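You operate a simulated robot arm through the tools that you are given. There is no shell and no other tool. Be economical: measure what you need, move in short steps, check, and stop when the job is done.

You are at the controls of a simulated robot arm. One attempt, no reset.

JOB
Switch the vacuum off, park it in its rest and take its battery out.
Fine: the battery ends in the battery holder. Set down upright: hand vacuum.
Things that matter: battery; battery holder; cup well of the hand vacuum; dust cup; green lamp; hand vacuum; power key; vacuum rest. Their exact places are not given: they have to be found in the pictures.

Only the result counts: the job must be done as asked and must still hold three seconds after the hand-in. Knocking over, shifting, dropping, spilling or breaking anything else fails it.

ROBOT AND FRAMES
A 7-joint arm with a two-finger parallel gripper on a trunk, on a base that drives. Base frame: it is fixed to the floor where the robot stands at the start and does not move with it; the origin is under the middle of the robot, x ahead of it, y to its left, z up. Lengths are in mm, angles in rad, forces in N, time in s.
With the tool pointing down near the work surface it reaches from about 380 to 900 mm from the robot's upright axis, wherever it stands. Its first joint turns from -2.007 to 2.007 rad. Places, roughly: battery [-1250, -1000, 1000]; battery holder [-1400, -500, 1200]; cup well of the hand vacuum [700, 300, 500]; power key [700, 200, 600]; vacuum rest [-1300, -800, 900]. Payload 3.91 kg.
The tool frame sits at the grasp point between the pads (the TCP): z along the fingers, y along the line on which they close. The tips reach 30 mm beyond it. Largest opening 110 mm; finger width 20, thickness 10; the body of the gripper, 48 by 112 mm, starts 55 mm behind the TCP.
Orientation is that of the tool frame in the base frame, as a unit quaternion [w, x, y, z]. With the fingers straight down and closing along the base's y, the tool's x points along the base's -x, its y along +y and its z along -z.

CONTROLS
- The arm moves only by the tool play_rows. Its argument "steps" is a list of rows, each a list of 2 entries, a list of its own where there are three numbers: the shift along the tool's x, y, z in m, then the turn, a rotation vector about the tool's x, y, z in rad. In form: [[[dx, dy, dz], [ax, ay, az]], ...]. A call has 1 to 12 rows; each row shifts and turns the commanded pose from where the row before left it, along the tool's axes as they then stand. "gripper" is the opening, from 0 (shut) to 1 (fully open), set as the call begins (left out, the last holds). Each row takes 0.2 s and may step no farther than 50 mm and 0.15 rad from the row before; otherwise, or with a gripper value out of range, the whole call is refused. Where a pose cannot be reached the arm comes as near as it can. A force on the tool above 90 N (or 10 N above the force at the start of the call, whichever is more), or a blocked arm, ends the call early, and 0.2 s more pass. The fingers move at their own pace (about 153 mm/s each) and stop on an object; they squeeze with about 27 N. The grip force told is the motor's: it shows also when the fingers shut on nothing. Time passes only in rows, and 0.2 s behind the last, so rows that do not move let the fingers close. The reply holds the time, the measured pose of the TCP, the force on the tool along the base axes, the opening and the grip force, in the units named above and with some noise, with the torque about the TCP (base axes, N m) and any sound that the robot's microphone picked up.
- Cameras (640 x 400 px; columns grow to the right, rows downward): "scene" is now at [226.4, 183.6, 1210.5]; the picture's right is [-0.23, -0.97, 0.00], its down [-0.58, 0.14, -0.80] and it looks along [0.78, -0.18, -0.60] (base axes); focal length 248 px, centre (320, 200). "wrist" rides on the gripper at [72, 17, -103] in the tool frame; the picture's right is [-0.23, 0.97, 0.00], its down [-0.76, -0.18, -0.62] and it looks along [-0.61, -0.14, 0.78] (tool axes); focal length 222 px, centre (320, 200).
- camera(camera): a new picture of that camera. It takes no simulated time.
- slide_trunk(by): slides the trunk up (or, below 0, down) by that many mm; the arm and the scene camera ride with it, the base frame stays. It gives what a move gives, with no picture.
- steer(legs): drives the robot by 1 to 6 legs, each [ahead, left, turn to the left] in mm, mm and rad, along the robot's own axes; the way and the turn of a leg run together, so that a leg with both is an arc; at most 1500 mm and 3.142 rad a leg. The arm and the cameras ride along, it lands a little off, and it stops where it bumps. It gives what a move gives.
- pan_tilt(pan, tilt): turns the head with the scene camera to pan (to the left, within 1.396 rad either way) and tilt (down, from -0.506 to 1.204), counted from straight ahead of the robot. It gives what a move gives.
- probe_pixels(camera, pixels): there is no depth. For up to 12 entries [column, row, z] of the newest picture of that camera ("zoom" is the newest enlarged one), the place [x, y] in the base frame at which the ray of that pixel passes the height z, good to about 2 mm. It takes no simulated time.
- zoom(camera, box): a new picture of the part [left, top, right, bottom] of that camera's present view, enlarged. It takes no simulated time.
- job_done(): hands the job in; it is judged then, once.

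Keep the steps short. Do not move on a guess: measure, check each grasp and each placing, and mend mistakes. In all there are 80 turns and 60 pictures (those below and enlarged ones count). Leave the gripper open and the arm clear of the work at the hand-in unless told otherwise, and finish with a single line.

The tools are called after "Request:" by a JSON object that holds its "api" and its "payload". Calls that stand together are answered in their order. play_rows: Moves the arm, as the interface text tells. Its arguments: {"type":"object","properties":{"steps":{"type":"array"},"gripper":{"type":"number"}},"required":["steps"]} The other tools are called the same way: slide_trunk (by) slides the trunk up or down; steer (legs) drives the base; pan_tilt (pan, tilt) turns the head that bears the scene camera; camera (camera) takes a picture; probe_pixels (camera, pixels) gives the place at which the rays of pixels pass given heights; zoom (camera, box) takes an enlarged picture of a part of a camera's view; job_done () hands the job in.

At the start:

```text
time: 0.0
ee_pos: [659.0, -96.3, 967.9]
tcp_rot: [0.0, 0.0, 1.0, -0.001]
wrist_force: [-0.1, -0.4, -0.3]
wrist_torque: [0.02, 0.01, 0.0]
gripper_width: 110.1
grip_force: 0.0
trunk travel left (down, up): [-550.0, 440.0]
robot x, y, heading: [2.5, 1.7, 0.002]
head pan, tilt: [-0.229, 0.641]
```

scene: 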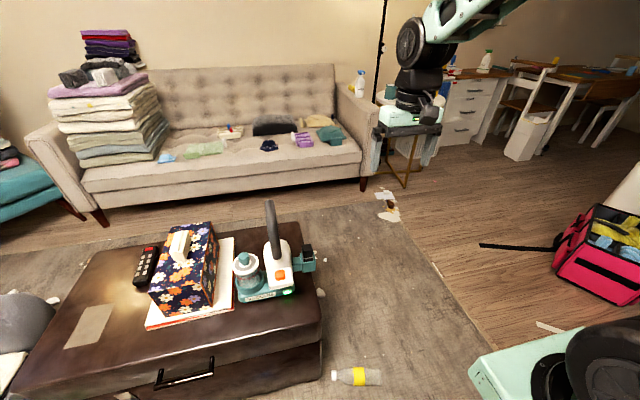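
wrist: 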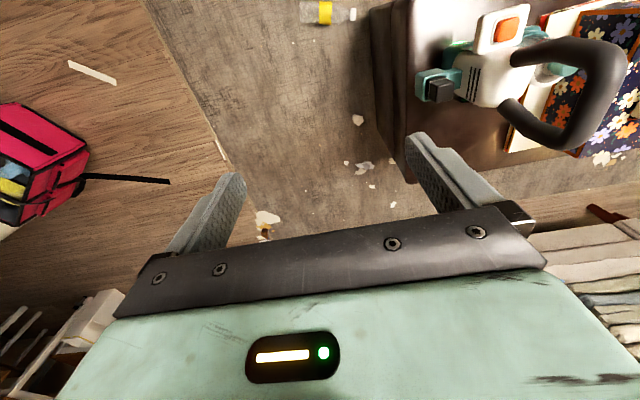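

I see the hand vacuum on the brown trunk around pixel (270,270), with an orange key and a green lamp. I'll enlarge it first.

Request:
{"api": "zoom", "payload": {"camera": "scene", "box": [215, 190, 335, 310]}}

Request:
{"api": "zoom", "payload": {"camera": "wrist", "box": [390, 0, 640, 160]}}

```text
3.33 times, centred on (275, 250) of scene
```

zoom: 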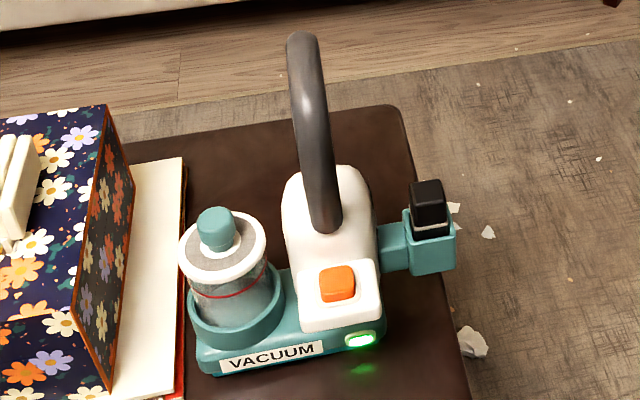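

```text
2.50 times, centred on (515, 80) of wrist
```

zoom: 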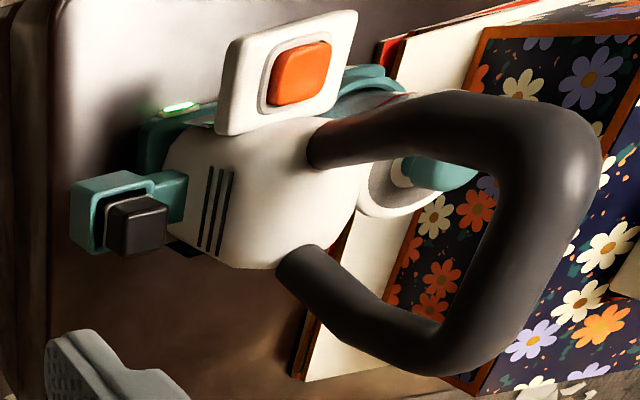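

Next I'll measure the main points of the vacuum at plausible heights.

Request:
{"api": "probe_pixels", "payload": {"camera": "scene", "pixels": [[239, 302.5, 500], [294.5, 293.5, 500], [280, 275, 580], [280, 275, 620], [287, 292, 520], [307.4, 245.5, 560], [307.4, 245.5, 600], [308.6, 271, 540], [270, 202, 700], [270, 202, 750], [243.5, 254.5, 600], [277, 258, 500]]}}

Request:
{"api": "probe_pixels", "payload": {"camera": "wrist", "pixels": [[507, 29, 580], [507, 29, 600], [507, 29, 620], [443, 86, 560], [443, 86, 580], [443, 86, 600], [620, 60, 700], [620, 60, 750], [560, 130, 700], [560, 130, 750], [515, 60, 650], [510, 105, 650]]}}

```text
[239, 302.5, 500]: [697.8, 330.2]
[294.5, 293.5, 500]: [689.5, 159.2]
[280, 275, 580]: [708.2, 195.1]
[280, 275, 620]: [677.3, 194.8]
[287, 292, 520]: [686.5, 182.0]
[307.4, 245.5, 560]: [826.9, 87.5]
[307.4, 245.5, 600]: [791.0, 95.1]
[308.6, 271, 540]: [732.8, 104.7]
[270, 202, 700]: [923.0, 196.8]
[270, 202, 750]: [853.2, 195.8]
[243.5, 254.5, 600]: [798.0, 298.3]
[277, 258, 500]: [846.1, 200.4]
```

```text
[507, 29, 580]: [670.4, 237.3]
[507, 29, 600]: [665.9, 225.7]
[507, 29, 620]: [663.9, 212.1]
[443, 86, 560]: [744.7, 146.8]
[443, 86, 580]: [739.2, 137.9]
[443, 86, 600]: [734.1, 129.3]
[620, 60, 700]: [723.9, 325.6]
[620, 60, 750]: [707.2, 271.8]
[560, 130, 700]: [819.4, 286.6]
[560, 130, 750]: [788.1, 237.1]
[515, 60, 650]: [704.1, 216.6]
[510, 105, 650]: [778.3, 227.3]
```

The key appears to be near (660,195,643) and the handle top near z 790. I'll move the wrist camera in front of the vacuum for a better look, keeping clear of the handle.

Request:
{"api": "play_rows", "payload": {"steps": [[[0.0124, 0.0364, 0.026], [0, 0, 0]], [[0.0124, 0.0364, 0.026], [0, 0, 0]], [[0.0124, 0.0364, 0.026], [0, 0, 0]], [[0.0124, 0.0364, 0.026], [0, 0, 0]], [[0.0124, 0.0364, 0.026], [0, 0, 0]], [[0.0124, 0.0364, 0.026], [0, 0, 0]], [[0.0124, 0.0364, 0.026], [0, 0, 0]], [[0.0124, 0.0364, 0.026], [0, 0, 0]]], "gripper": 0}}

Request:
{"api": "camera", "payload": {"camera": "wrist"}}

Request:
{"api": "camera", "payload": {"camera": "scene"}}

```text
time: 1.8
ee_pos: [560.6, 192.9, 764.0]
tcp_rot: [0.0, 0.0, 1.0, -0.001]
wrist_force: [0.2, -1.2, 0.3]
wrist_torque: [0.01, -0.02, 0.0]
gripper_width: 0.1
grip_force: 26.9
trunk travel left (down, up): [-550.0, 440.0]
robot x, y, heading: [-3.1, -0.9, 0.0]
head pan, tilt: [-0.229, 0.641]
```

```text
55 pictures are left
```

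wrist: 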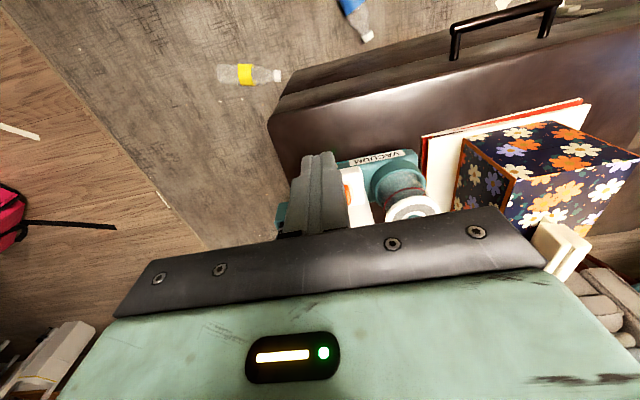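

```text
54 pictures are left
```

scene: 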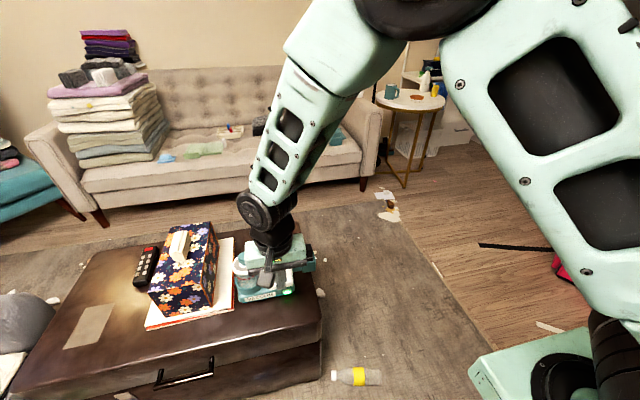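

The gripper hides the key, so I'll shift sideways (−y) to get a clear wrist view.

Request:
{"api": "play_rows", "payload": {"steps": [[[0, -0.045, -0.01], [0, 0, 0]], [[0, -0.045, -0.01], [0, 0, 0]], [[0, -0.045, -0.01], [0, 0, 0]]]}}

Request:
{"api": "camera", "payload": {"camera": "wrist"}}

```text
time: 2.6
ee_pos: [559.3, 60.9, 788.5]
tcp_rot: [0.0, -0.002, 1.0, 0.001]
wrist_force: [-0.6, 0.9, 0.1]
wrist_torque: [0.02, -0.01, 0.0]
gripper_width: 0.0
grip_force: 26.8
trunk travel left (down, up): [-550.0, 440.0]
robot x, y, heading: [-1.9, -2.4, 0.001]
head pan, tilt: [-0.229, 0.641]
```

```text
53 pictures are left
```

wrist: 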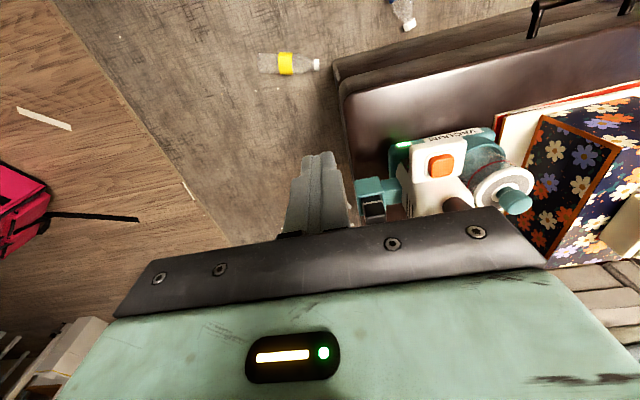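

Request:
{"api": "zoom", "payload": {"camera": "wrist", "box": [340, 110, 548, 240]}}

Request:
{"api": "zoom", "payload": {"camera": "scene", "box": [215, 190, 335, 310]}}

```text
3.08 times, centred on (444, 175) of wrist
```

zoom: 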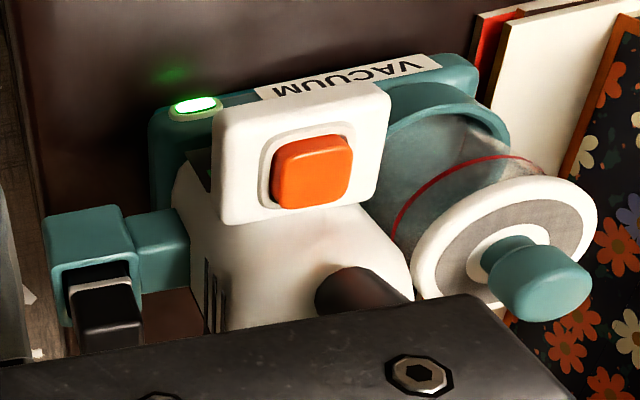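

```text
3.33 times, centred on (275, 250) of scene
```

zoom: 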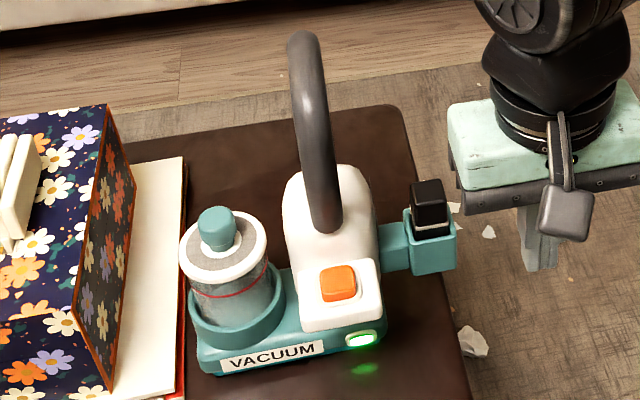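

Key plate is tilted. I'll triangulate the key, the plate edges and other features from both views.

Request:
{"api": "probe_pixels", "payload": {"camera": "zoom", "pixels": [[337, 284, 600], [337, 284, 660], [303, 328, 600], [303, 328, 660], [382, 316, 600], [382, 316, 660], [378, 263, 600], [378, 263, 660], [428, 185, 600], [428, 185, 660], [330, 215, 600], [330, 215, 700]]}}

Request:
{"api": "probe_pixels", "payload": {"camera": "wrist", "pixels": [[442.3, 165.9, 600], [442.3, 165.9, 660], [466, 140.5, 600], [466, 140.5, 660], [413, 145.5, 600], [413, 145.5, 660], [412, 181, 600], [412, 181, 660], [374, 210, 600], [374, 210, 660], [459, 204, 600], [459, 204, 700]]}}

```text
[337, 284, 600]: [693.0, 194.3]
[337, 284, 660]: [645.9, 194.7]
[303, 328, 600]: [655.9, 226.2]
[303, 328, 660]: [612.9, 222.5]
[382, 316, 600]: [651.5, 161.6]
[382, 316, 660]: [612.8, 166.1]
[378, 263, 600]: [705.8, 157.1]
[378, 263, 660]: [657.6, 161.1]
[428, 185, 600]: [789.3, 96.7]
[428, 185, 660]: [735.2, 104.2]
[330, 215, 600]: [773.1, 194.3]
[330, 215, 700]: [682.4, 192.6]
```

```text
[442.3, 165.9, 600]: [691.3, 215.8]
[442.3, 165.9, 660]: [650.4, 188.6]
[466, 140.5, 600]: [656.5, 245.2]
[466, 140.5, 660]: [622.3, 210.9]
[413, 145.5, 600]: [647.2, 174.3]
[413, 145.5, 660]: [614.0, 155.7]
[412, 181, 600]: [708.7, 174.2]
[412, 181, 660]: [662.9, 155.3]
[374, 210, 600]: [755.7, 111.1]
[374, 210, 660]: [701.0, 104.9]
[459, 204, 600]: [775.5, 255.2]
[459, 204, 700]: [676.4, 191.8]
```

Key face is at about (657,195,648), tilted ≈0.28 rad toward the robot. I'll stand off 30 mm along its normal with the gripper shut and tilted 0.3 rad.

Request:
{"api": "play_rows", "payload": {"steps": [[[-0.0, 0.045, 0.0], [0, 0, 0]], [[0, 0.045, 0.0], [0, 0, 0]], [[0, 0.044, 0.0], [0, 0, 0]], [[-0.027, 0, 0.028], [0, 0, 0]], [[-0.027, 0, 0.028], [0, 0, 0]], [[-0.026, 0, 0.028], [0, 0, 0]], [[0, 0, 0], [0, -0.15, 0]], [[0, 0, 0], [0, -0.15, 0]]]}}

Request:
{"api": "zoom", "payload": {"camera": "scene", "box": [215, 190, 335, 310]}}

Request:
{"api": "zoom", "payload": {"camera": "wrist", "box": [260, 110, 468, 240]}}

```text
time: 4.4
ee_pos: [640.6, 194.3, 705.7]
tcp_rot: [0.15, 0.0, 0.989, 0.001]
wrist_force: [0.0, -0.1, 0.2]
wrist_torque: [0.0, -0.01, 0.02]
gripper_width: 0.0
grip_force: 27.4
trunk travel left (down, up): [-550.0, 440.0]
robot x, y, heading: [-0.2, -3.7, -0.001]
head pan, tilt: [-0.229, 0.641]
```

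```text
3.33 times, centred on (275, 250) of scene
```

zoom: 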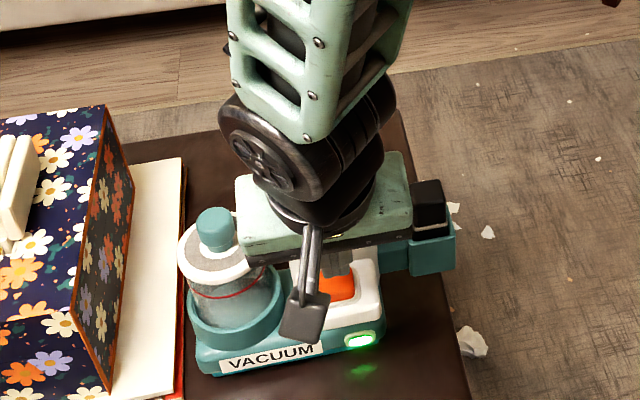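

```text
3.08 times, centred on (364, 175) of wrist
```

zoom: 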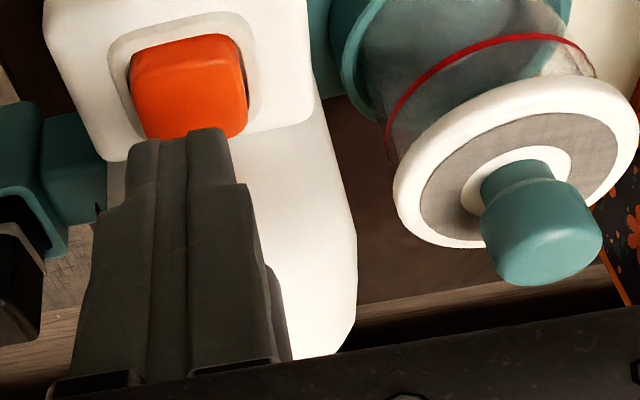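

The closed fingers are lined up with the orange key. I'll advance to just short of contact, then press in small steps.

Request:
{"api": "play_rows", "payload": {"steps": [[[0, 0, 0.013], [0, 0, 0]], [[0, 0, 0.013], [0, 0, 0]], [[0, 0, 0.003], [0, 0, 0]]]}}

Request:
{"api": "zoom", "payload": {"camera": "wrist", "box": [260, 110, 468, 240]}}

```text
time: 5.2
ee_pos: [647.2, 195.4, 679.1]
tcp_rot: [0.149, -0.002, 0.989, 0.001]
wrist_force: [-6.1, 0.5, 7.5]
wrist_torque: [-0.04, -0.3, 0.07]
gripper_width: 0.3
grip_force: 26.8
trunk travel left (down, up): [-550.0, 440.0]
robot x, y, heading: [2.6, 0.1, 0.001]
head pan, tilt: [-0.229, 0.641]
heard: click
```

```text
3.08 times, centred on (364, 175) of wrist
```

zoom: 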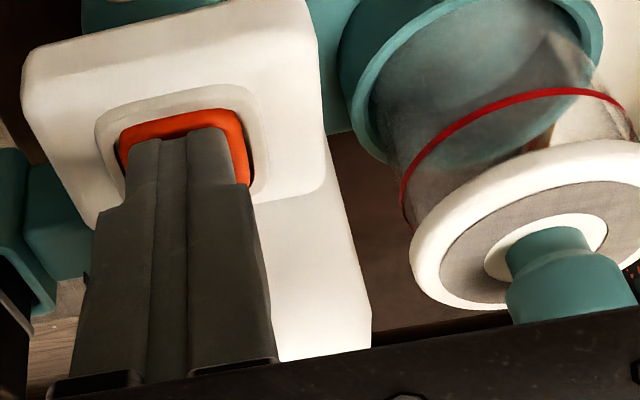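

A click was heard with about 7 N. I'll back off along the tool and check the lamp.

Request:
{"api": "play_rows", "payload": {"steps": [[[0, 0, -0.03], [0, 0, 0]], [[0, 0, -0.04], [0, 0, 0]], [[0, -0.03, -0.03], [0, 0.15, 0]], [[0, -0.045, 0], [0, 0.15, 0]], [[0, -0.045, 0], [0, 0, 0]]]}}

Request:
{"api": "zoom", "payload": {"camera": "scene", "box": [215, 190, 335, 310]}}

Request:
{"api": "zoom", "payload": {"camera": "wrist", "box": [340, 60, 640, 260]}}

```text
time: 6.4
ee_pos: [617.5, 75.4, 773.6]
tcp_rot: [-0.001, -0.001, 1.0, 0.0]
wrist_force: [-0.3, -0.5, 0.4]
wrist_torque: [-0.02, -0.02, 0.03]
gripper_width: 0.1
grip_force: 27.4
trunk travel left (down, up): [-550.0, 440.0]
robot x, y, heading: [0.1, 1.3, 0.0]
head pan, tilt: [-0.229, 0.641]
```

```text
3.33 times, centred on (275, 250) of scene
```

zoom: 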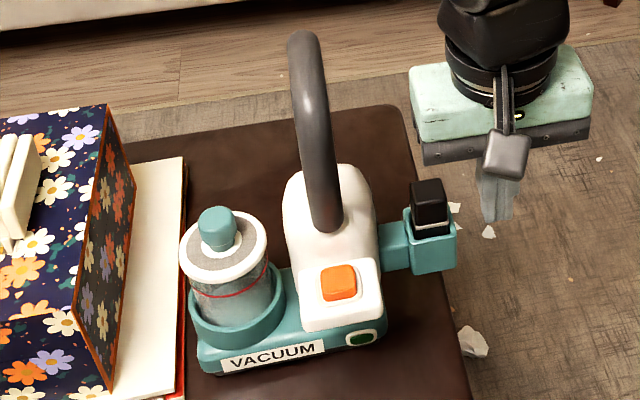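

```text
2.00 times, centred on (490, 160) of wrist
```

zoom: 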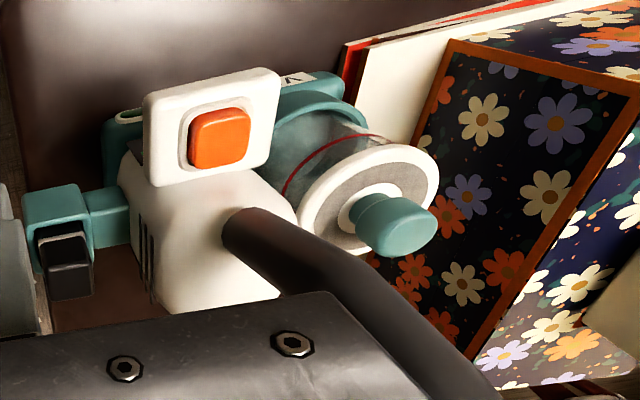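

The lamp is off. Before lifting, I'll look at what's to the robot's right and behind.

Request:
{"api": "pan_tilt", "payload": {"pan": -1.396, "tilt": 0.35}}

Request:
{"api": "camera", "payload": {"camera": "scene"}}

Request:
{"api": "pan_tilt", "payload": {"pan": 1.396, "tilt": 0.35}}

Request:
{"api": "camera", "payload": {"camera": "scene"}}

```text
time: 7.8
ee_pos: [618.9, 74.1, 772.7]
tcp_rot: [-0.001, 0.0, 1.0, 0.0]
wrist_force: [0.5, 0.6, 0.3]
wrist_torque: [0.02, 0.02, 0.0]
gripper_width: 0.0
grip_force: 26.8
trunk travel left (down, up): [-550.0, 440.0]
robot x, y, heading: [0.8, 0.4, 0.005]
head pan, tilt: [-1.396, 0.351]
```

```text
45 pictures are left
```

scene: 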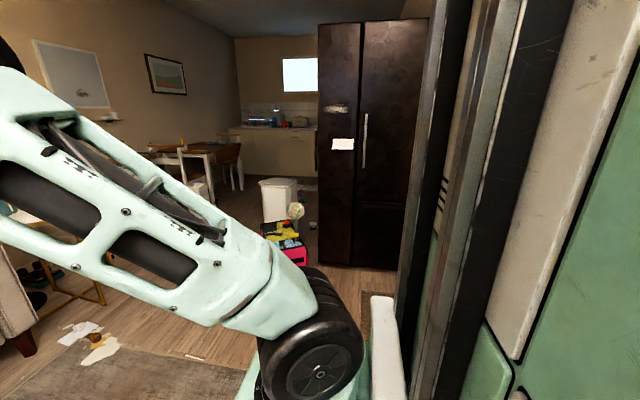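

```text
time: 10.2
ee_pos: [618.7, 74.0, 772.9]
tcp_rot: [0.0, 0.0, 1.0, 0.0]
wrist_force: [0.3, 0.0, -0.5]
wrist_torque: [0.0, -0.03, 0.0]
gripper_width: 0.0
grip_force: 27.0
trunk travel left (down, up): [-550.0, 440.0]
robot x, y, heading: [1.1, -2.3, 0.002]
head pan, tilt: [1.396, 0.351]
```

```text
44 pictures are left
```

scene: 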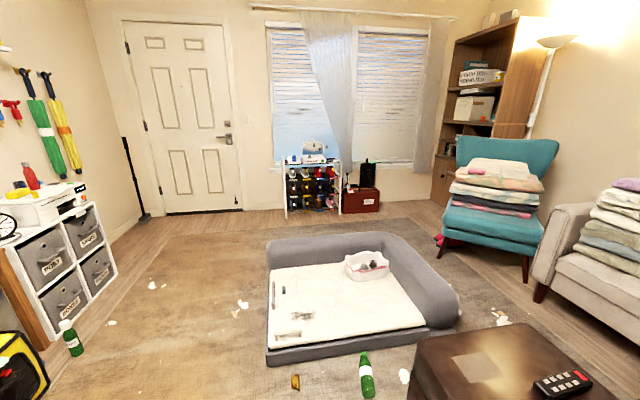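

Right side is open floor at arm height. I'll turn right to face the rest (bearing ≈ −2.59 rad) with the arm empty, and look.

Request:
{"api": "play_rows", "payload": {"steps": [[[0.03, -0.02, -0.03], [0, 0, 0]], [[0.03, -0.02, -0.03], [0, 0, 0]], [[0.03, -0.02, -0.03], [0, 0, 0]], [[0.03, 0, -0.03], [0, 0, 0]]]}}

Request:
{"api": "steer", "payload": {"legs": [[0, 0, -1.3], [0, 0, -1.29]]}}

Request:
{"api": "pan_tilt", "payload": {"pan": 0, "tilt": 0.3}}

Request:
{"api": "camera", "payload": {"camera": "scene"}}

```text
time: 11.2
ee_pos: [501.9, 13.2, 894.4]
tcp_rot: [0.0, -0.001, 1.0, 0.0]
wrist_force: [-0.4, 0.5, 0.1]
wrist_torque: [0.02, 0.04, -0.03]
gripper_width: 0.0
grip_force: 26.8
trunk travel left (down, up): [-550.0, 440.0]
robot x, y, heading: [-1.0, 0.8, 0.003]
head pan, tilt: [1.396, 0.351]
```

```text
time: 18.1
ee_pos: [-430.8, -257.9, 894.2]
tcp_rot: [0.0, 0.967, 0.255, 0.0]
wrist_force: [0.5, 0.0, 0.0]
wrist_torque: [0.0, 0.0, -0.02]
gripper_width: 0.2
grip_force: 26.8
trunk travel left (down, up): [-550.0, 440.0]
robot x, y, heading: [0.5, -2.0, -2.631]
head pan, tilt: [1.396, 0.351]
```

```text
time: 19.7
ee_pos: [-429.7, -257.2, 894.0]
tcp_rot: [0.0, 0.967, 0.255, 0.0]
wrist_force: [0.0, -0.3, 0.3]
wrist_torque: [-0.03, 0.0, 0.01]
gripper_width: 0.0
grip_force: 27.1
trunk travel left (down, up): [-550.0, 440.0]
robot x, y, heading: [3.2, 0.7, -2.628]
head pan, tilt: [0.0, 0.3]
```

```text
43 pictures are left
```

scene: 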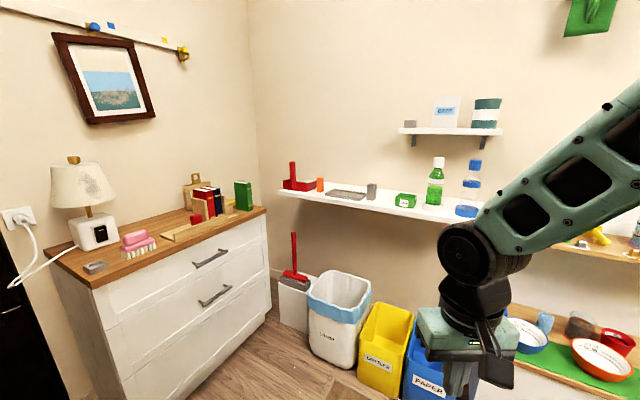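

I see a dresser on the left, a wall shelf, and a small upper shelf. I'll enlarge to find the rest and the holder.

Request:
{"api": "zoom", "payload": {"camera": "scene", "box": [280, 60, 520, 230]}}

Request:
{"api": "zoom", "payload": {"camera": "scene", "box": [40, 140, 290, 300]}}

```text
2.35 times, centred on (400, 145) of scene
```

zoom: 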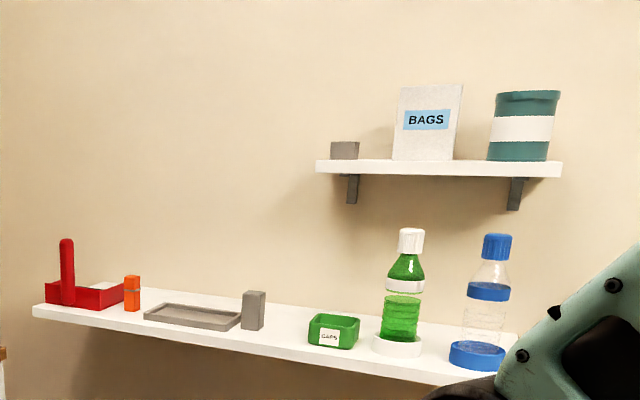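

```text
2.50 times, centred on (165, 220) of scene
```

zoom: 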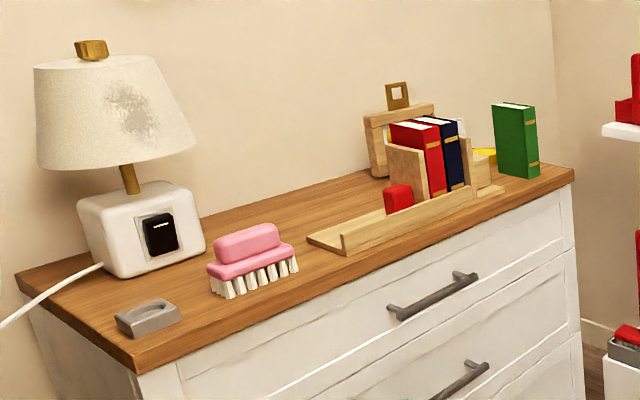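

Likely the grey tray is the vacuum rest and the small grey box on the upper shelf is the battery holder. Probing to compare.

Request:
{"api": "probe_pixels", "payload": {"camera": "scene", "pixels": [[410, 128, 1200], [410, 128, 1250], [345.5, 194, 900], [345.5, 194, 950], [373, 191, 900], [373, 191, 1000], [292, 184, 900], [292, 184, 950], [320, 185, 900], [405, 200, 900], [280, 191, 900], [480, 210, 900]]}}

```text
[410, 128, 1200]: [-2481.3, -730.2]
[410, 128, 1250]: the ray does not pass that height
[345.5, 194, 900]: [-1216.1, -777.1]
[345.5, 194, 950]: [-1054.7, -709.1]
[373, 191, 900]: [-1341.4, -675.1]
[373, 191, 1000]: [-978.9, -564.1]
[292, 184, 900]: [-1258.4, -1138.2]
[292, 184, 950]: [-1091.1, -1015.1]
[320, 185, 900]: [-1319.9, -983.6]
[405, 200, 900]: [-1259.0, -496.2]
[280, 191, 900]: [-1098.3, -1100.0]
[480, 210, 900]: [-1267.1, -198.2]
```

Both are roughly consistent. I'll drive nearer and face the wall squarely to measure them well.

Request:
{"api": "steer", "payload": {"legs": [[665, 257, 0], [0, 0, -0.513]]}}

Request:
{"api": "pan_tilt", "payload": {"pan": 0.0, "tilt": 0.45}}

Request:
{"api": "camera", "payload": {"camera": "scene"}}

```text
time: 24.9
ee_pos: [-926.4, -562.2, 892.7]
tcp_rot: [0.0, 1.0, 0.008, -0.001]
wrist_force: [-0.4, 0.0, -0.9]
wrist_torque: [0.0, -0.03, -0.01]
gripper_width: 0.3
grip_force: 27.4
trunk travel left (down, up): [-550.0, 440.0]
robot x, y, heading: [-424.9, -545.6, -3.126]
head pan, tilt: [0.0, 0.3]
```

```text
time: 25.6
ee_pos: [-927.4, -561.9, 894.3]
tcp_rot: [-0.001, 1.0, 0.007, 0.0]
wrist_force: [0.5, -0.9, 0.4]
wrist_torque: [0.02, -0.02, 0.02]
gripper_width: 0.1
grip_force: 26.5
trunk travel left (down, up): [-550.0, 440.0]
robot x, y, heading: [-424.2, -545.8, -3.13]
head pan, tilt: [0.0, 0.45]
```

```text
40 pictures are left
```

scene: 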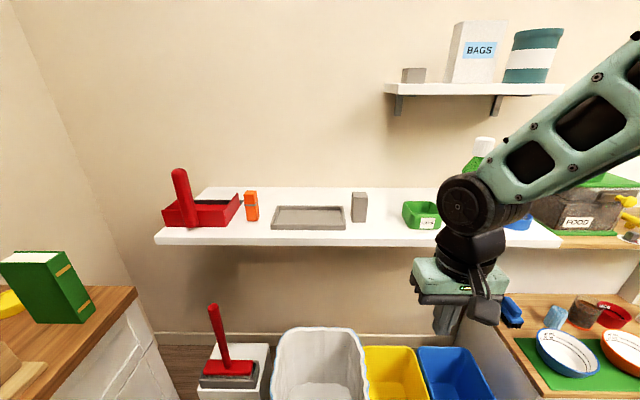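

Picture taken at this height; I'll enlarge the tray now, then raise the trunk for a second viewpoint that also looks into the upper box.

Request:
{"api": "zoom", "payload": {"camera": "scene", "box": [220, 150, 400, 262]}}

Request:
{"api": "probe_pixels", "payload": {"camera": "scene", "pixels": [[275, 206, 900], [275, 206, 850], [343, 206, 900], [343, 206, 850], [347, 229, 900], [347, 229, 850], [270, 229, 900], [270, 229, 850], [155, 240, 880], [155, 240, 850], [413, 70, 1250], [388, 93, 1150]]}}

Request:
{"api": "slide_trunk", "payload": {"by": 300}}

Request:
{"api": "camera", "payload": {"camera": "scene"}}

```text
3.56 times, centred on (310, 206) of scene
```

zoom: 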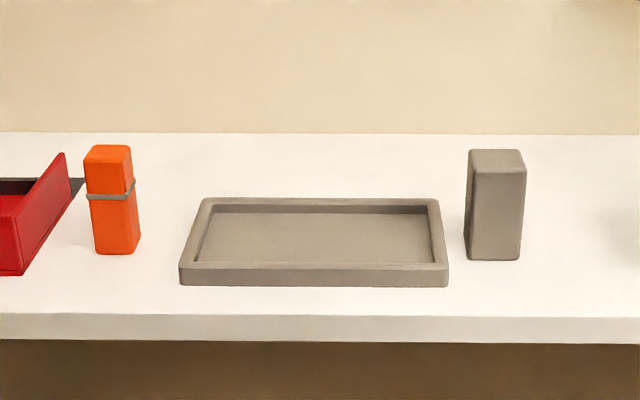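

```text
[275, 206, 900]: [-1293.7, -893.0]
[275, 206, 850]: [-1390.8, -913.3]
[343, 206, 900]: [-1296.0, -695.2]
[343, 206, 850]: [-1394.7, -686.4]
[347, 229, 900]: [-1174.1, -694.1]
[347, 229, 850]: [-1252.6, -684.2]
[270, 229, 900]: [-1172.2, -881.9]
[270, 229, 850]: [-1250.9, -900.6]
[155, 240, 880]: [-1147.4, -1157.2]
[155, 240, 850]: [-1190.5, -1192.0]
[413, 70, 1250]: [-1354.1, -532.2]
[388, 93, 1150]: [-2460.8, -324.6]
```

```text
time: 28.6
ee_pos: [-927.2, -562.1, 1193.3]
tcp_rot: [0.0, 1.0, 0.007, -0.001]
wrist_force: [-0.3, 0.8, -0.1]
wrist_torque: [-0.01, 0.02, 0.0]
gripper_width: 0.0
grip_force: 26.7
trunk travel left (down, up): [-850.0, 140.0]
robot x, y, heading: [-422.8, -544.3, -3.13]
head pan, tilt: [0.0, 0.45]
```

```text
38 pictures are left
```

scene: 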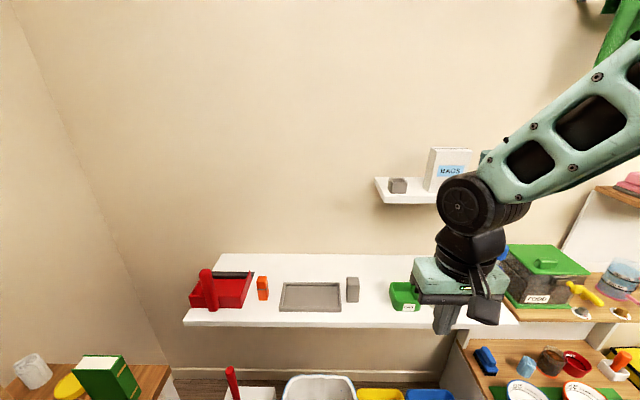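

Request:
{"api": "zoom", "payload": {"camera": "scene", "box": [365, 140, 445, 210]}}

Request:
{"api": "probe_pixels", "payload": {"camera": "zoom", "pixels": [[320, 200, 1200], [320, 200, 1220], [320, 200, 1250]]}}

Request:
{"api": "zoom", "payload": {"camera": "scene", "box": [240, 240, 400, 340]}}

Request:
{"api": "probe_pixels", "payload": {"camera": "scene", "pixels": [[285.5, 282, 900], [285.5, 282, 850], [338, 282, 900], [338, 282, 850], [341, 311, 900], [341, 311, 850], [279, 311, 900], [279, 311, 850], [183, 325, 880], [183, 325, 840]]}}

```text
5.71 times, centred on (405, 175) of scene
```

zoom: 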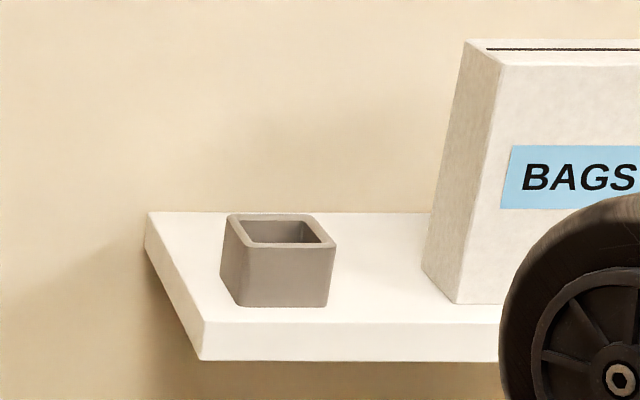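

```text
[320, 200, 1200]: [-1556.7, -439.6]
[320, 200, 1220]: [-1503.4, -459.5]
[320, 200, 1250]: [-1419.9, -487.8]
```

```text
4.00 times, centred on (320, 290) of scene
```

zoom: 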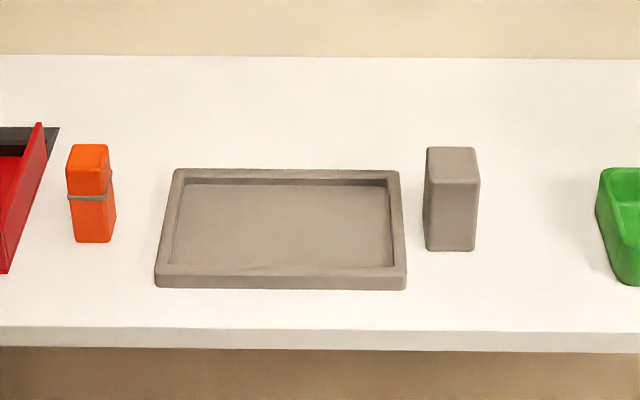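

```text
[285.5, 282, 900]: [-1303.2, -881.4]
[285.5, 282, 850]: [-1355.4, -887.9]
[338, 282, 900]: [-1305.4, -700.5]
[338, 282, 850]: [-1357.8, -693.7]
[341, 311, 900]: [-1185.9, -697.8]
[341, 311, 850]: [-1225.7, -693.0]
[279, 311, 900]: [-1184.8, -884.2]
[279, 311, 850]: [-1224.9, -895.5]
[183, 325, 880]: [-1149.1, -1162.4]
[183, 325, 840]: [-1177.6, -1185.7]
```

Tray rim is at z≈886, x −1197…−1320, y −697…−887. The holder is a small open box at about (−1382,−530), rim z≈1238. Now I'll go back to the vacuum and check its details.

Request:
{"api": "steer", "payload": {"legs": [[-429, -539, 0], [0, 0, 1.565], [0, 0, 1.565]]}}

Request:
{"api": "slide_trunk", "payload": {"by": -300}}

Request:
{"api": "pan_tilt", "payload": {"pan": -0.1, "tilt": 0.64}}

Request:
{"api": "camera", "payload": {"camera": "scene"}}

```text
time: 40.0
ee_pos: [498.1, 27.4, 1193.9]
tcp_rot: [0.0, -0.015, 1.0, 0.0]
wrist_force: [-0.3, -0.5, 0.6]
wrist_torque: [0.02, 0.01, -0.02]
gripper_width: 0.0
grip_force: 27.5
trunk travel left (down, up): [-850.0, 140.0]
robot x, y, heading: [-5.9, 2.1, 0.029]
head pan, tilt: [0.0, 0.45]
```

```text
time: 43.0
ee_pos: [496.2, 28.5, 893.7]
tcp_rot: [0.0, -0.015, 1.0, 0.001]
wrist_force: [-0.5, 0.2, 0.1]
wrist_torque: [0.0, 0.0, 0.0]
gripper_width: 0.2
grip_force: 27.4
trunk travel left (down, up): [-550.0, 440.0]
robot x, y, heading: [-6.5, -0.2, 0.026]
head pan, tilt: [0.0, 0.45]
```

```text
time: 43.8
ee_pos: [497.7, 28.0, 892.4]
tcp_rot: [0.001, -0.015, 1.0, 0.0]
wrist_force: [0.7, -0.1, 0.8]
wrist_torque: [-0.03, 0.03, 0.03]
gripper_width: 0.1
grip_force: 27.1
trunk travel left (down, up): [-550.0, 440.0]
robot x, y, heading: [-6.7, 2.6, 0.027]
head pan, tilt: [-0.099, 0.641]
```

```text
35 pictures are left
```

scene: 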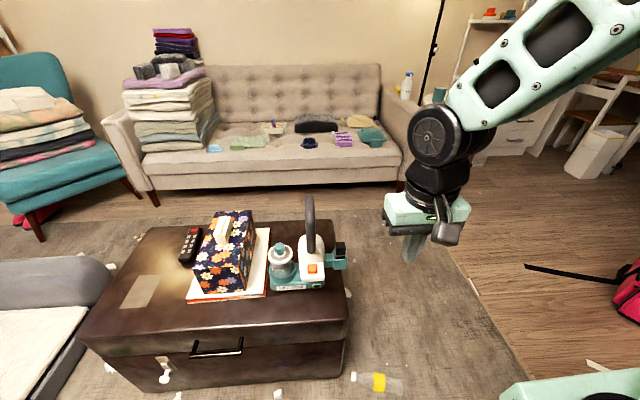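

I'll lower the trunk 250 mm for a flatter look at the vacuum (bracket underside, handle).

Request:
{"api": "zoom", "payload": {"camera": "scene", "box": [230, 185, 390, 305]}}

Request:
{"api": "probe_pixels", "payload": {"camera": "zoom", "pixels": [[320, 200, 550], [320, 200, 600]]}}

Request:
{"api": "slide_trunk", "payload": {"by": -250}}

Request:
{"api": "camera", "payload": {"camera": "scene"}}

```text
3.33 times, centred on (310, 245) of scene
```

zoom: 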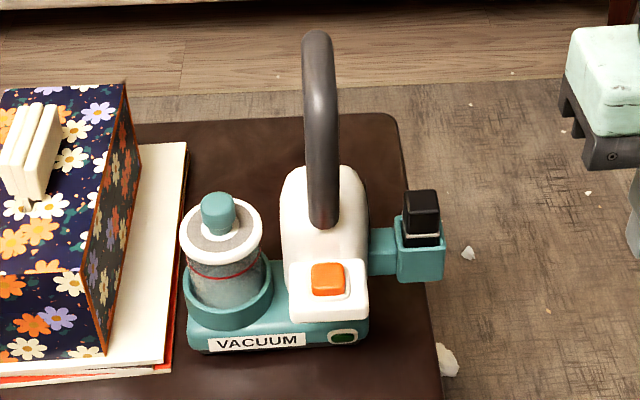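

```text
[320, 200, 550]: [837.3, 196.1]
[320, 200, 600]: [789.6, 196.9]
```

```text
time: 46.4
ee_pos: [497.7, 28.4, 643.6]
tcp_rot: [0.0, -0.015, 1.0, -0.001]
wrist_force: [-0.3, 0.5, -0.1]
wrist_torque: [0.0, 0.01, 0.02]
gripper_width: 0.0
grip_force: 27.3
trunk travel left (down, up): [-300.0, 690.0]
robot x, y, heading: [-4.6, 1.6, 0.024]
head pan, tilt: [-0.099, 0.641]
```

```text
33 pictures are left
```

scene: 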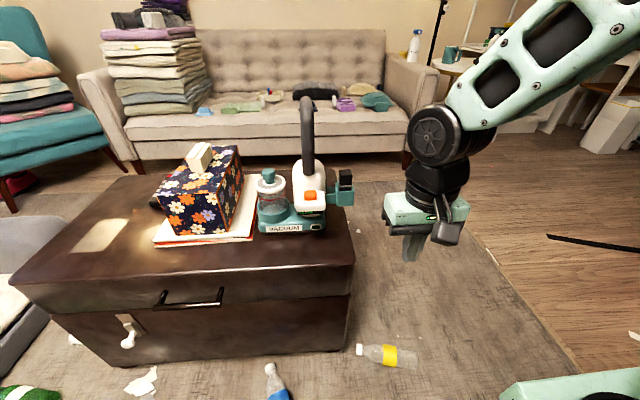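

Request:
{"api": "zoom", "payload": {"camera": "scene", "box": [240, 85, 370, 245]}}

Request:
{"api": "probe_pixels", "payload": {"camera": "scene", "pixels": [[305, 165, 600], [305, 165, 550], [260, 233, 500], [325, 228, 500], [260, 233, 510], [325, 228, 510], [345, 206, 560], [345, 206, 580], [307, 97, 760], [307, 97, 780]]}}

```text
2.50 times, centred on (305, 165) of scene
```

zoom: 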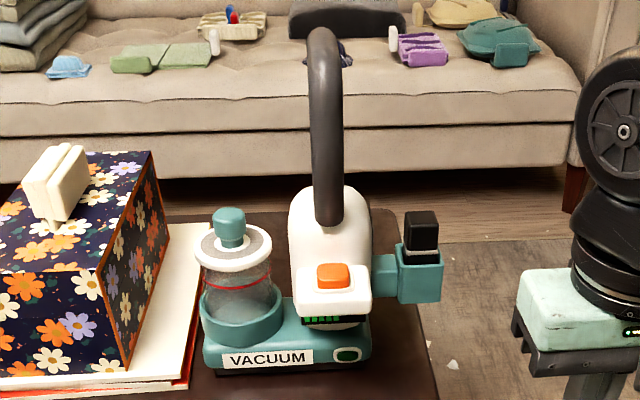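

```text
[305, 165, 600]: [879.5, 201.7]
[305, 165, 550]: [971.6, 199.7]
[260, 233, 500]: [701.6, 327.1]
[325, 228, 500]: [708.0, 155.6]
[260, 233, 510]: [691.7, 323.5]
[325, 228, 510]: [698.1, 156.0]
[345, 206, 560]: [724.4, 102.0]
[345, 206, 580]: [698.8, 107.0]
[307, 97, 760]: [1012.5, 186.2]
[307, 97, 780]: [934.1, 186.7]
```

Bracket underside is ≈76 mm above the vacuum's base and the handle's top bar runs along x at y≈193, z≈808. I'll raise the trunk again, open partway and go above the handle.

Request:
{"api": "slide_trunk", "payload": {"by": 250}}

Request:
{"api": "play_rows", "payload": {"steps": [[[0, 0, -0.01], [0, 0, 0.03]], [[-0.038, 0.0275, 0], [0, 0, 0]], [[-0.038, 0.0275, 0], [0, 0, 0]], [[-0.038, 0.0275, 0], [0, 0, 0]], [[-0.038, 0.0275, 0], [0, 0, 0]], [[-0.038, 0.0275, 0], [0, 0, 0]], [[-0.038, 0.0275, 0], [0, 0, 0]]], "gripper": 0.75}}

Request:
{"api": "zoom", "payload": {"camera": "scene", "box": [230, 155, 390, 305]}}

Request:
{"api": "camera", "payload": {"camera": "wrist"}}

```text
time: 48.9
ee_pos: [498.7, 27.5, 893.7]
tcp_rot: [0.0, -0.014, 1.0, 0.0]
wrist_force: [0.6, 0.3, 0.0]
wrist_torque: [0.04, -0.03, 0.03]
gripper_width: 0.0
grip_force: 26.6
trunk travel left (down, up): [-550.0, 440.0]
robot x, y, heading: [-3.1, 2.8, 0.025]
head pan, tilt: [-0.099, 0.641]
```

```text
time: 50.5
ee_pos: [726.9, 196.1, 901.6]
tcp_rot: [0.0, 0.0, 1.0, -0.001]
wrist_force: [-0.6, 0.5, 0.4]
wrist_torque: [0.01, 0.01, 0.01]
gripper_width: 82.6
grip_force: 0.1
trunk travel left (down, up): [-550.0, 440.0]
robot x, y, heading: [-4.5, -1.8, 0.026]
head pan, tilt: [-0.099, 0.641]
```

```text
2.67 times, centred on (310, 230) of scene
```

zoom: 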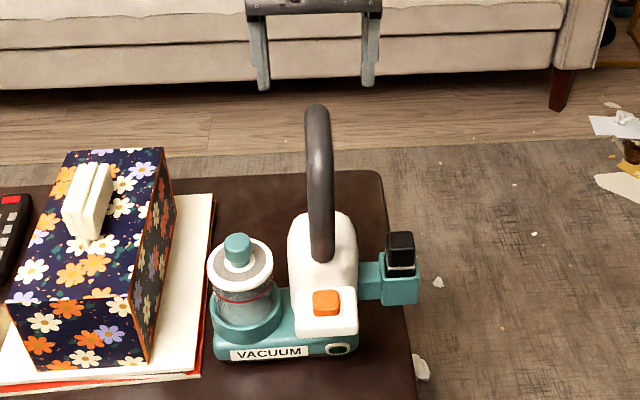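

```text
30 pictures are left
```

wrist: 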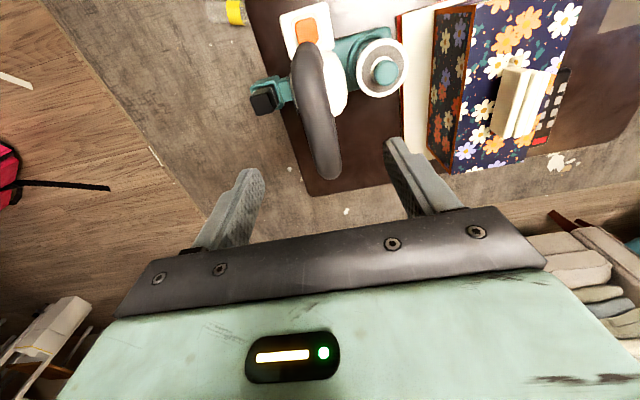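

Fingers straddle the handle bar (x 680–766, y≈196), and I'm at its middle. Lower 98 mm.

Request:
{"api": "play_rows", "payload": {"steps": [[[0, 0, 0.03], [0, 0, 0]], [[0, 0, 0.03], [0, 0, 0]], [[0, 0, 0.025], [0, 0, 0]], [[0, 0, 0.013], [0, 0, 0]]]}}

Request:
{"api": "zoom", "payload": {"camera": "scene", "box": [230, 155, 390, 305]}}

Request:
{"api": "camera", "payload": {"camera": "wrist"}}

```text
time: 51.5
ee_pos: [727.5, 192.0, 804.9]
tcp_rot: [0.0, 0.002, 1.0, -0.001]
wrist_force: [-0.4, 0.5, 0.6]
wrist_torque: [0.01, 0.02, 0.0]
gripper_width: 82.6
grip_force: 0.2
trunk travel left (down, up): [-550.0, 440.0]
robot x, y, heading: [-1.1, 1.1, 0.028]
head pan, tilt: [-0.099, 0.641]
```

```text
2.67 times, centred on (310, 230) of scene
```

zoom: 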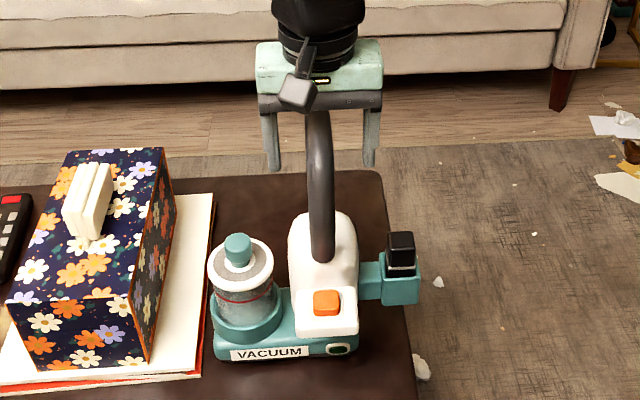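

```text
28 pictures are left
```

wrist: 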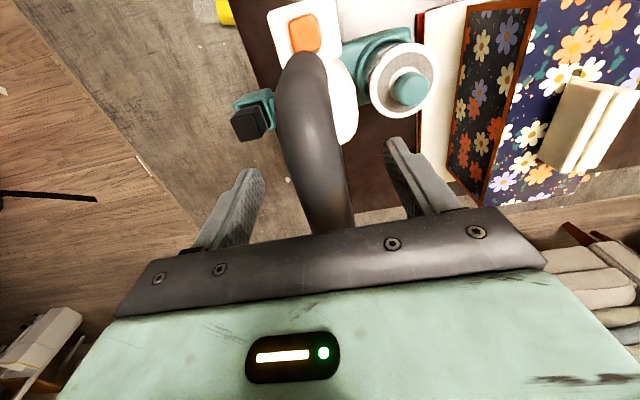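

The bar is centred between the fingers. Closing with idle rows.

Request:
{"api": "play_rows", "payload": {"steps": [[[0, 0, 0], [0, 0, 0]], [[0, 0, 0], [0, 0, 0]], [[0, 0, 0], [0, 0, 0]], [[0, 0, 0], [0, 0, 0]]], "gripper": 0}}

Request:
{"api": "play_rows", "payload": {"steps": [[[0, 0, -0.01], [0, 0, 0]], [[0, 0, -0.01], [0, 0, 0]], [[0, 0, 0], [0, 0, 0]]]}}

Request:
{"api": "zoom", "payload": {"camera": "scene", "box": [230, 155, 390, 305]}}

```text
time: 52.5
ee_pos: [727.3, 194.1, 804.9]
tcp_rot: [-0.001, 0.0, 1.0, -0.001]
wrist_force: [0.9, 2.8, -0.2]
wrist_torque: [0.47, -0.24, 0.05]
gripper_width: 26.0
grip_force: 27.6
trunk travel left (down, up): [-550.0, 440.0]
robot x, y, heading: [-4.3, -0.5, 0.026]
head pan, tilt: [-0.099, 0.641]
```

```text
time: 53.3
ee_pos: [725.5, 193.2, 825.3]
tcp_rot: [-0.001, 0.001, 1.0, 0.0]
wrist_force: [0.8, -0.4, -10.9]
wrist_torque: [-0.12, -0.06, -0.03]
gripper_width: 25.8
grip_force: 26.9
trunk travel left (down, up): [-550.0, 440.0]
robot x, y, heading: [-4.3, -2.0, 0.03]
head pan, tilt: [-0.099, 0.641]
```

```text
2.67 times, centred on (310, 230) of scene
```

zoom: 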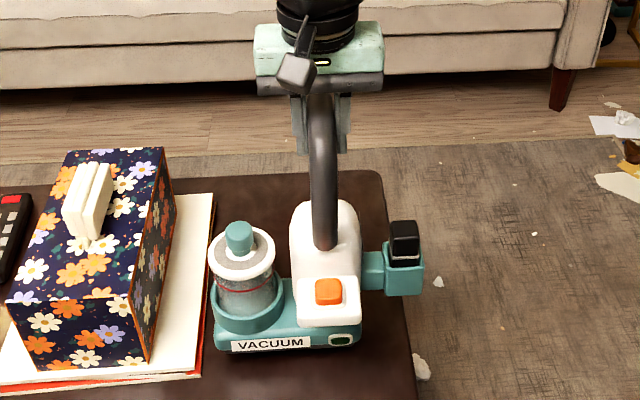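

Lifted cleanly: 10.9 N, small torque, level. Raise the trunk 440 mm, retract a bit, then turn right to the wall.

Request:
{"api": "slide_trunk", "payload": {"by": 440}}

Request:
{"api": "play_rows", "payload": {"steps": [[[0.03, 0, 0], [0, 0, 0]], [[0.03, 0, 0], [0, 0, 0]], [[0.03, 0, 0], [0, 0, 0]], [[0.03, 0, 0], [0, 0, 0]], [[0, 0, 0], [0, 0, 0]]]}}

Request:
{"api": "steer", "payload": {"legs": [[0, 0, -0.8], [0, 0, -0.8], [0, 0, -0.8], [0, 0, -0.77]]}}

```text
refused: 440 is not a number from -400 to 400
```

```text
time: 54.5
ee_pos: [606.1, 190.8, 827.1]
tcp_rot: [-0.001, 0.001, 1.0, 0.0]
wrist_force: [1.0, 0.1, -10.2]
wrist_torque: [-0.11, -0.06, 0.0]
gripper_width: 25.9
grip_force: 26.8
trunk travel left (down, up): [-550.0, 440.0]
robot x, y, heading: [-0.4, 0.4, 0.03]
head pan, tilt: [-0.099, 0.641]
```

```text
time: 63.4
ee_pos: [-627.8, -127.8, 826.0]
tcp_rot: [0.0, 0.999, -0.049, 0.001]
wrist_force: [-0.6, -0.1, -11.3]
wrist_torque: [0.09, -0.01, 0.0]
gripper_width: 26.1
grip_force: 26.6
trunk travel left (down, up): [-550.0, 440.0]
robot x, y, heading: [-5.4, 0.2, 3.075]
head pan, tilt: [-0.099, 0.641]
```

The trunk call was refused (limit 400), but the swing was clean (force still 11 N). Raise in two parts, then correct heading and drive to the rest.

Request:
{"api": "slide_trunk", "payload": {"by": 400}}

Request:
{"api": "slide_trunk", "payload": {"by": 40}}

Request:
{"api": "steer", "payload": {"legs": [[0, 0, 0.066], [300, 552, 0]]}}

Request:
{"api": "camera", "payload": {"camera": "scene"}}

```text
time: 67.2
ee_pos: [-628.5, -127.4, 1226.5]
tcp_rot: [0.0, 0.999, -0.048, 0.001]
wrist_force: [-0.4, -0.3, -10.6]
wrist_torque: [0.11, 0.01, 0.03]
gripper_width: 26.0
grip_force: 26.8
trunk travel left (down, up): [-950.0, 40.0]
robot x, y, heading: [-2.6, -1.7, 3.074]
head pan, tilt: [-0.099, 0.641]
```

```text
time: 68.0
ee_pos: [-628.0, -126.7, 1266.6]
tcp_rot: [0.0, 0.999, -0.048, -0.001]
wrist_force: [-0.9, -0.4, -10.6]
wrist_torque: [0.12, 0.02, 0.04]
gripper_width: 26.1
grip_force: 27.1
trunk travel left (down, up): [-990.0, 0.0]
robot x, y, heading: [-3.1, -1.5, 3.069]
head pan, tilt: [-0.099, 0.641]
```

```text
time: 72.0
ee_pos: [-915.8, -712.8, 1268.3]
tcp_rot: [0.0, 1.0, -0.016, -0.001]
wrist_force: [0.2, 0.5, -10.7]
wrist_torque: [0.11, -0.01, -0.02]
gripper_width: 25.8
grip_force: 26.8
trunk travel left (down, up): [-990.0, 0.0]
robot x, y, heading: [-297.7, -542.0, 3.134]
head pan, tilt: [-0.099, 0.641]
```

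```text
26 pictures are left
```

scene: 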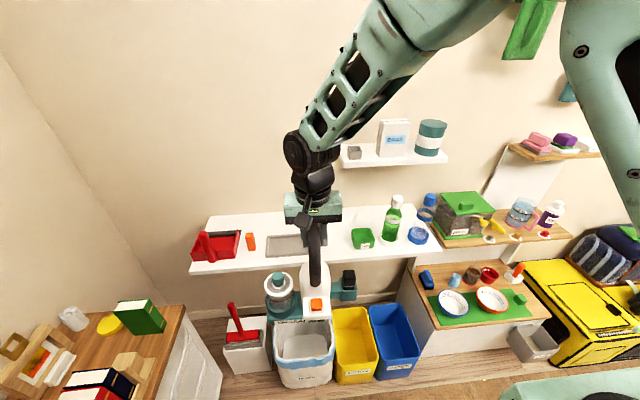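

The vacuum hangs in front of the tray. Enlarge to re-measure tray and vacuum base, and probe where the bins' front edges are on the floor.

Request:
{"api": "zoom", "payload": {"camera": "scene", "box": [220, 215, 400, 327]}}

Request:
{"api": "probe_pixels", "payload": {"camera": "scene", "pixels": [[342, 384, 0], [285, 388, 0], [388, 380, 0], [232, 376, 0], [420, 340, 0], [540, 318, 0]]}}

```text
3.56 times, centred on (310, 271) of scene
```

zoom: 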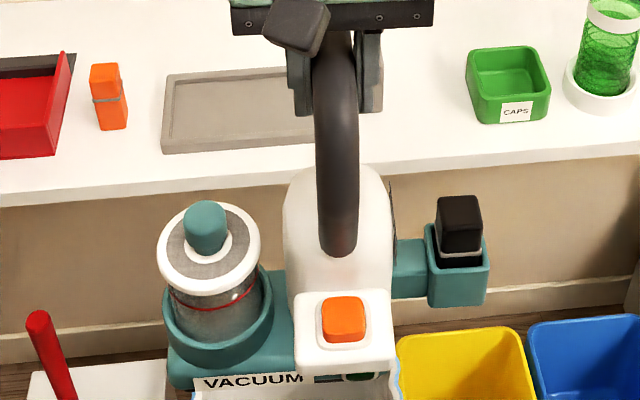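

```text
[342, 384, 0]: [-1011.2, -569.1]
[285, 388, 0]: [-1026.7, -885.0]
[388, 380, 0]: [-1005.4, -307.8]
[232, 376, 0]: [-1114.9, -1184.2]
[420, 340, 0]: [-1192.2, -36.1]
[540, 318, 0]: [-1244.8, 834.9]
```

Bins stop at x≈−1005, so there's driving room. I need the base depth: I'll raise 160 mm and yaw the vacuum 1.2 rad in free air to see its side.

Request:
{"api": "play_rows", "payload": {"steps": [[[0, 0, -0.02], [0, 0, -0.15]], [[0, 0, -0.02], [0, 0, -0.15]], [[0, 0, -0.02], [0, 0, -0.15]], [[0, 0, -0.02], [0, 0, -0.15]], [[0, 0, -0.02], [0, 0, -0.15]], [[0, 0, -0.02], [0, 0, -0.15]], [[0, 0, -0.02], [0, 0, -0.15]], [[0, 0, -0.02], [0, 0, -0.15]]]}}

Request:
{"api": "zoom", "payload": {"camera": "scene", "box": [220, 185, 420, 310]}}

```text
time: 73.8
ee_pos: [-915.0, -714.8, 1425.4]
tcp_rot: [0.001, 0.834, 0.552, 0.001]
wrist_force: [0.1, -0.4, -11.1]
wrist_torque: [0.03, 0.12, 0.01]
gripper_width: 26.0
grip_force: 27.1
trunk travel left (down, up): [-990.0, 0.0]
robot x, y, heading: [-300.0, -544.8, 3.135]
head pan, tilt: [-0.099, 0.641]
```

```text
3.20 times, centred on (320, 248) of scene
```

zoom: 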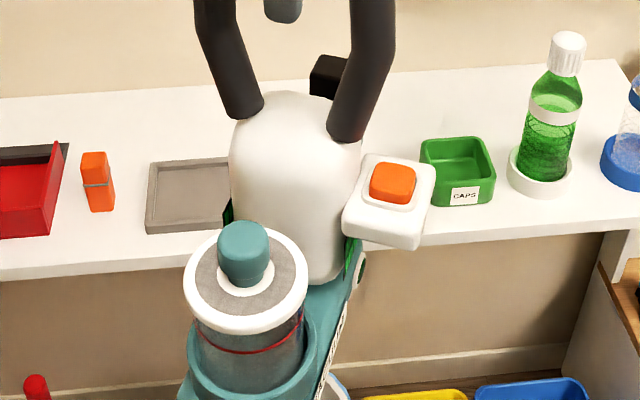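

Request:
{"api": "zoom", "payload": {"camera": "scene", "box": [240, 240, 400, 340]}}

Request:
{"api": "probe_pixels", "payload": {"camera": "zoom", "pixels": [[100, 370, 1120], [330, 370, 1120], [320, 200, 1120], [320, 200, 1150]]}}

```text
4.00 times, centred on (320, 290) of scene
```

zoom: 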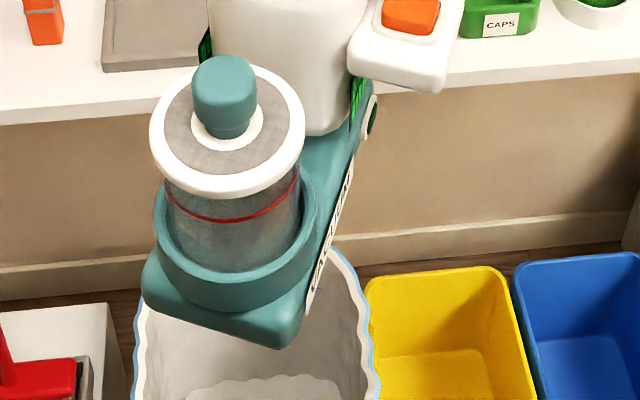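

```text
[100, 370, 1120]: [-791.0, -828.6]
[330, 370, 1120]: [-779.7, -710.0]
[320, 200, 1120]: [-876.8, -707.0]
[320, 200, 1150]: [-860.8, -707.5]
```

Now the cup-side bottom edge of the base shows clearly, from (146,302) to (292,348). Probing it for base depth.

Request:
{"api": "probe_pixels", "payload": {"camera": "zoom", "pixels": [[143, 300, 1122], [288, 349, 1122], [143, 300, 1128], [288, 349, 1128], [305, 330, 1122], [376, 125, 1145], [150, 260, 1150], [303, 315, 1150], [142, 280, 1135], [160, 180, 1150], [306, 325, 1135]]}}

```text
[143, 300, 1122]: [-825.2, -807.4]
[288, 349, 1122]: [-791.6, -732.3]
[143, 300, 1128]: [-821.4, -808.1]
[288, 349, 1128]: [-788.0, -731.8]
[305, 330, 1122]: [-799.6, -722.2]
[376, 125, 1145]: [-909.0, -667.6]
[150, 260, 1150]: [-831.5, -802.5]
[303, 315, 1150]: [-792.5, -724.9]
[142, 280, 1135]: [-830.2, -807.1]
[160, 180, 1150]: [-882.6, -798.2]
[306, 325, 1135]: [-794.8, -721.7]
```

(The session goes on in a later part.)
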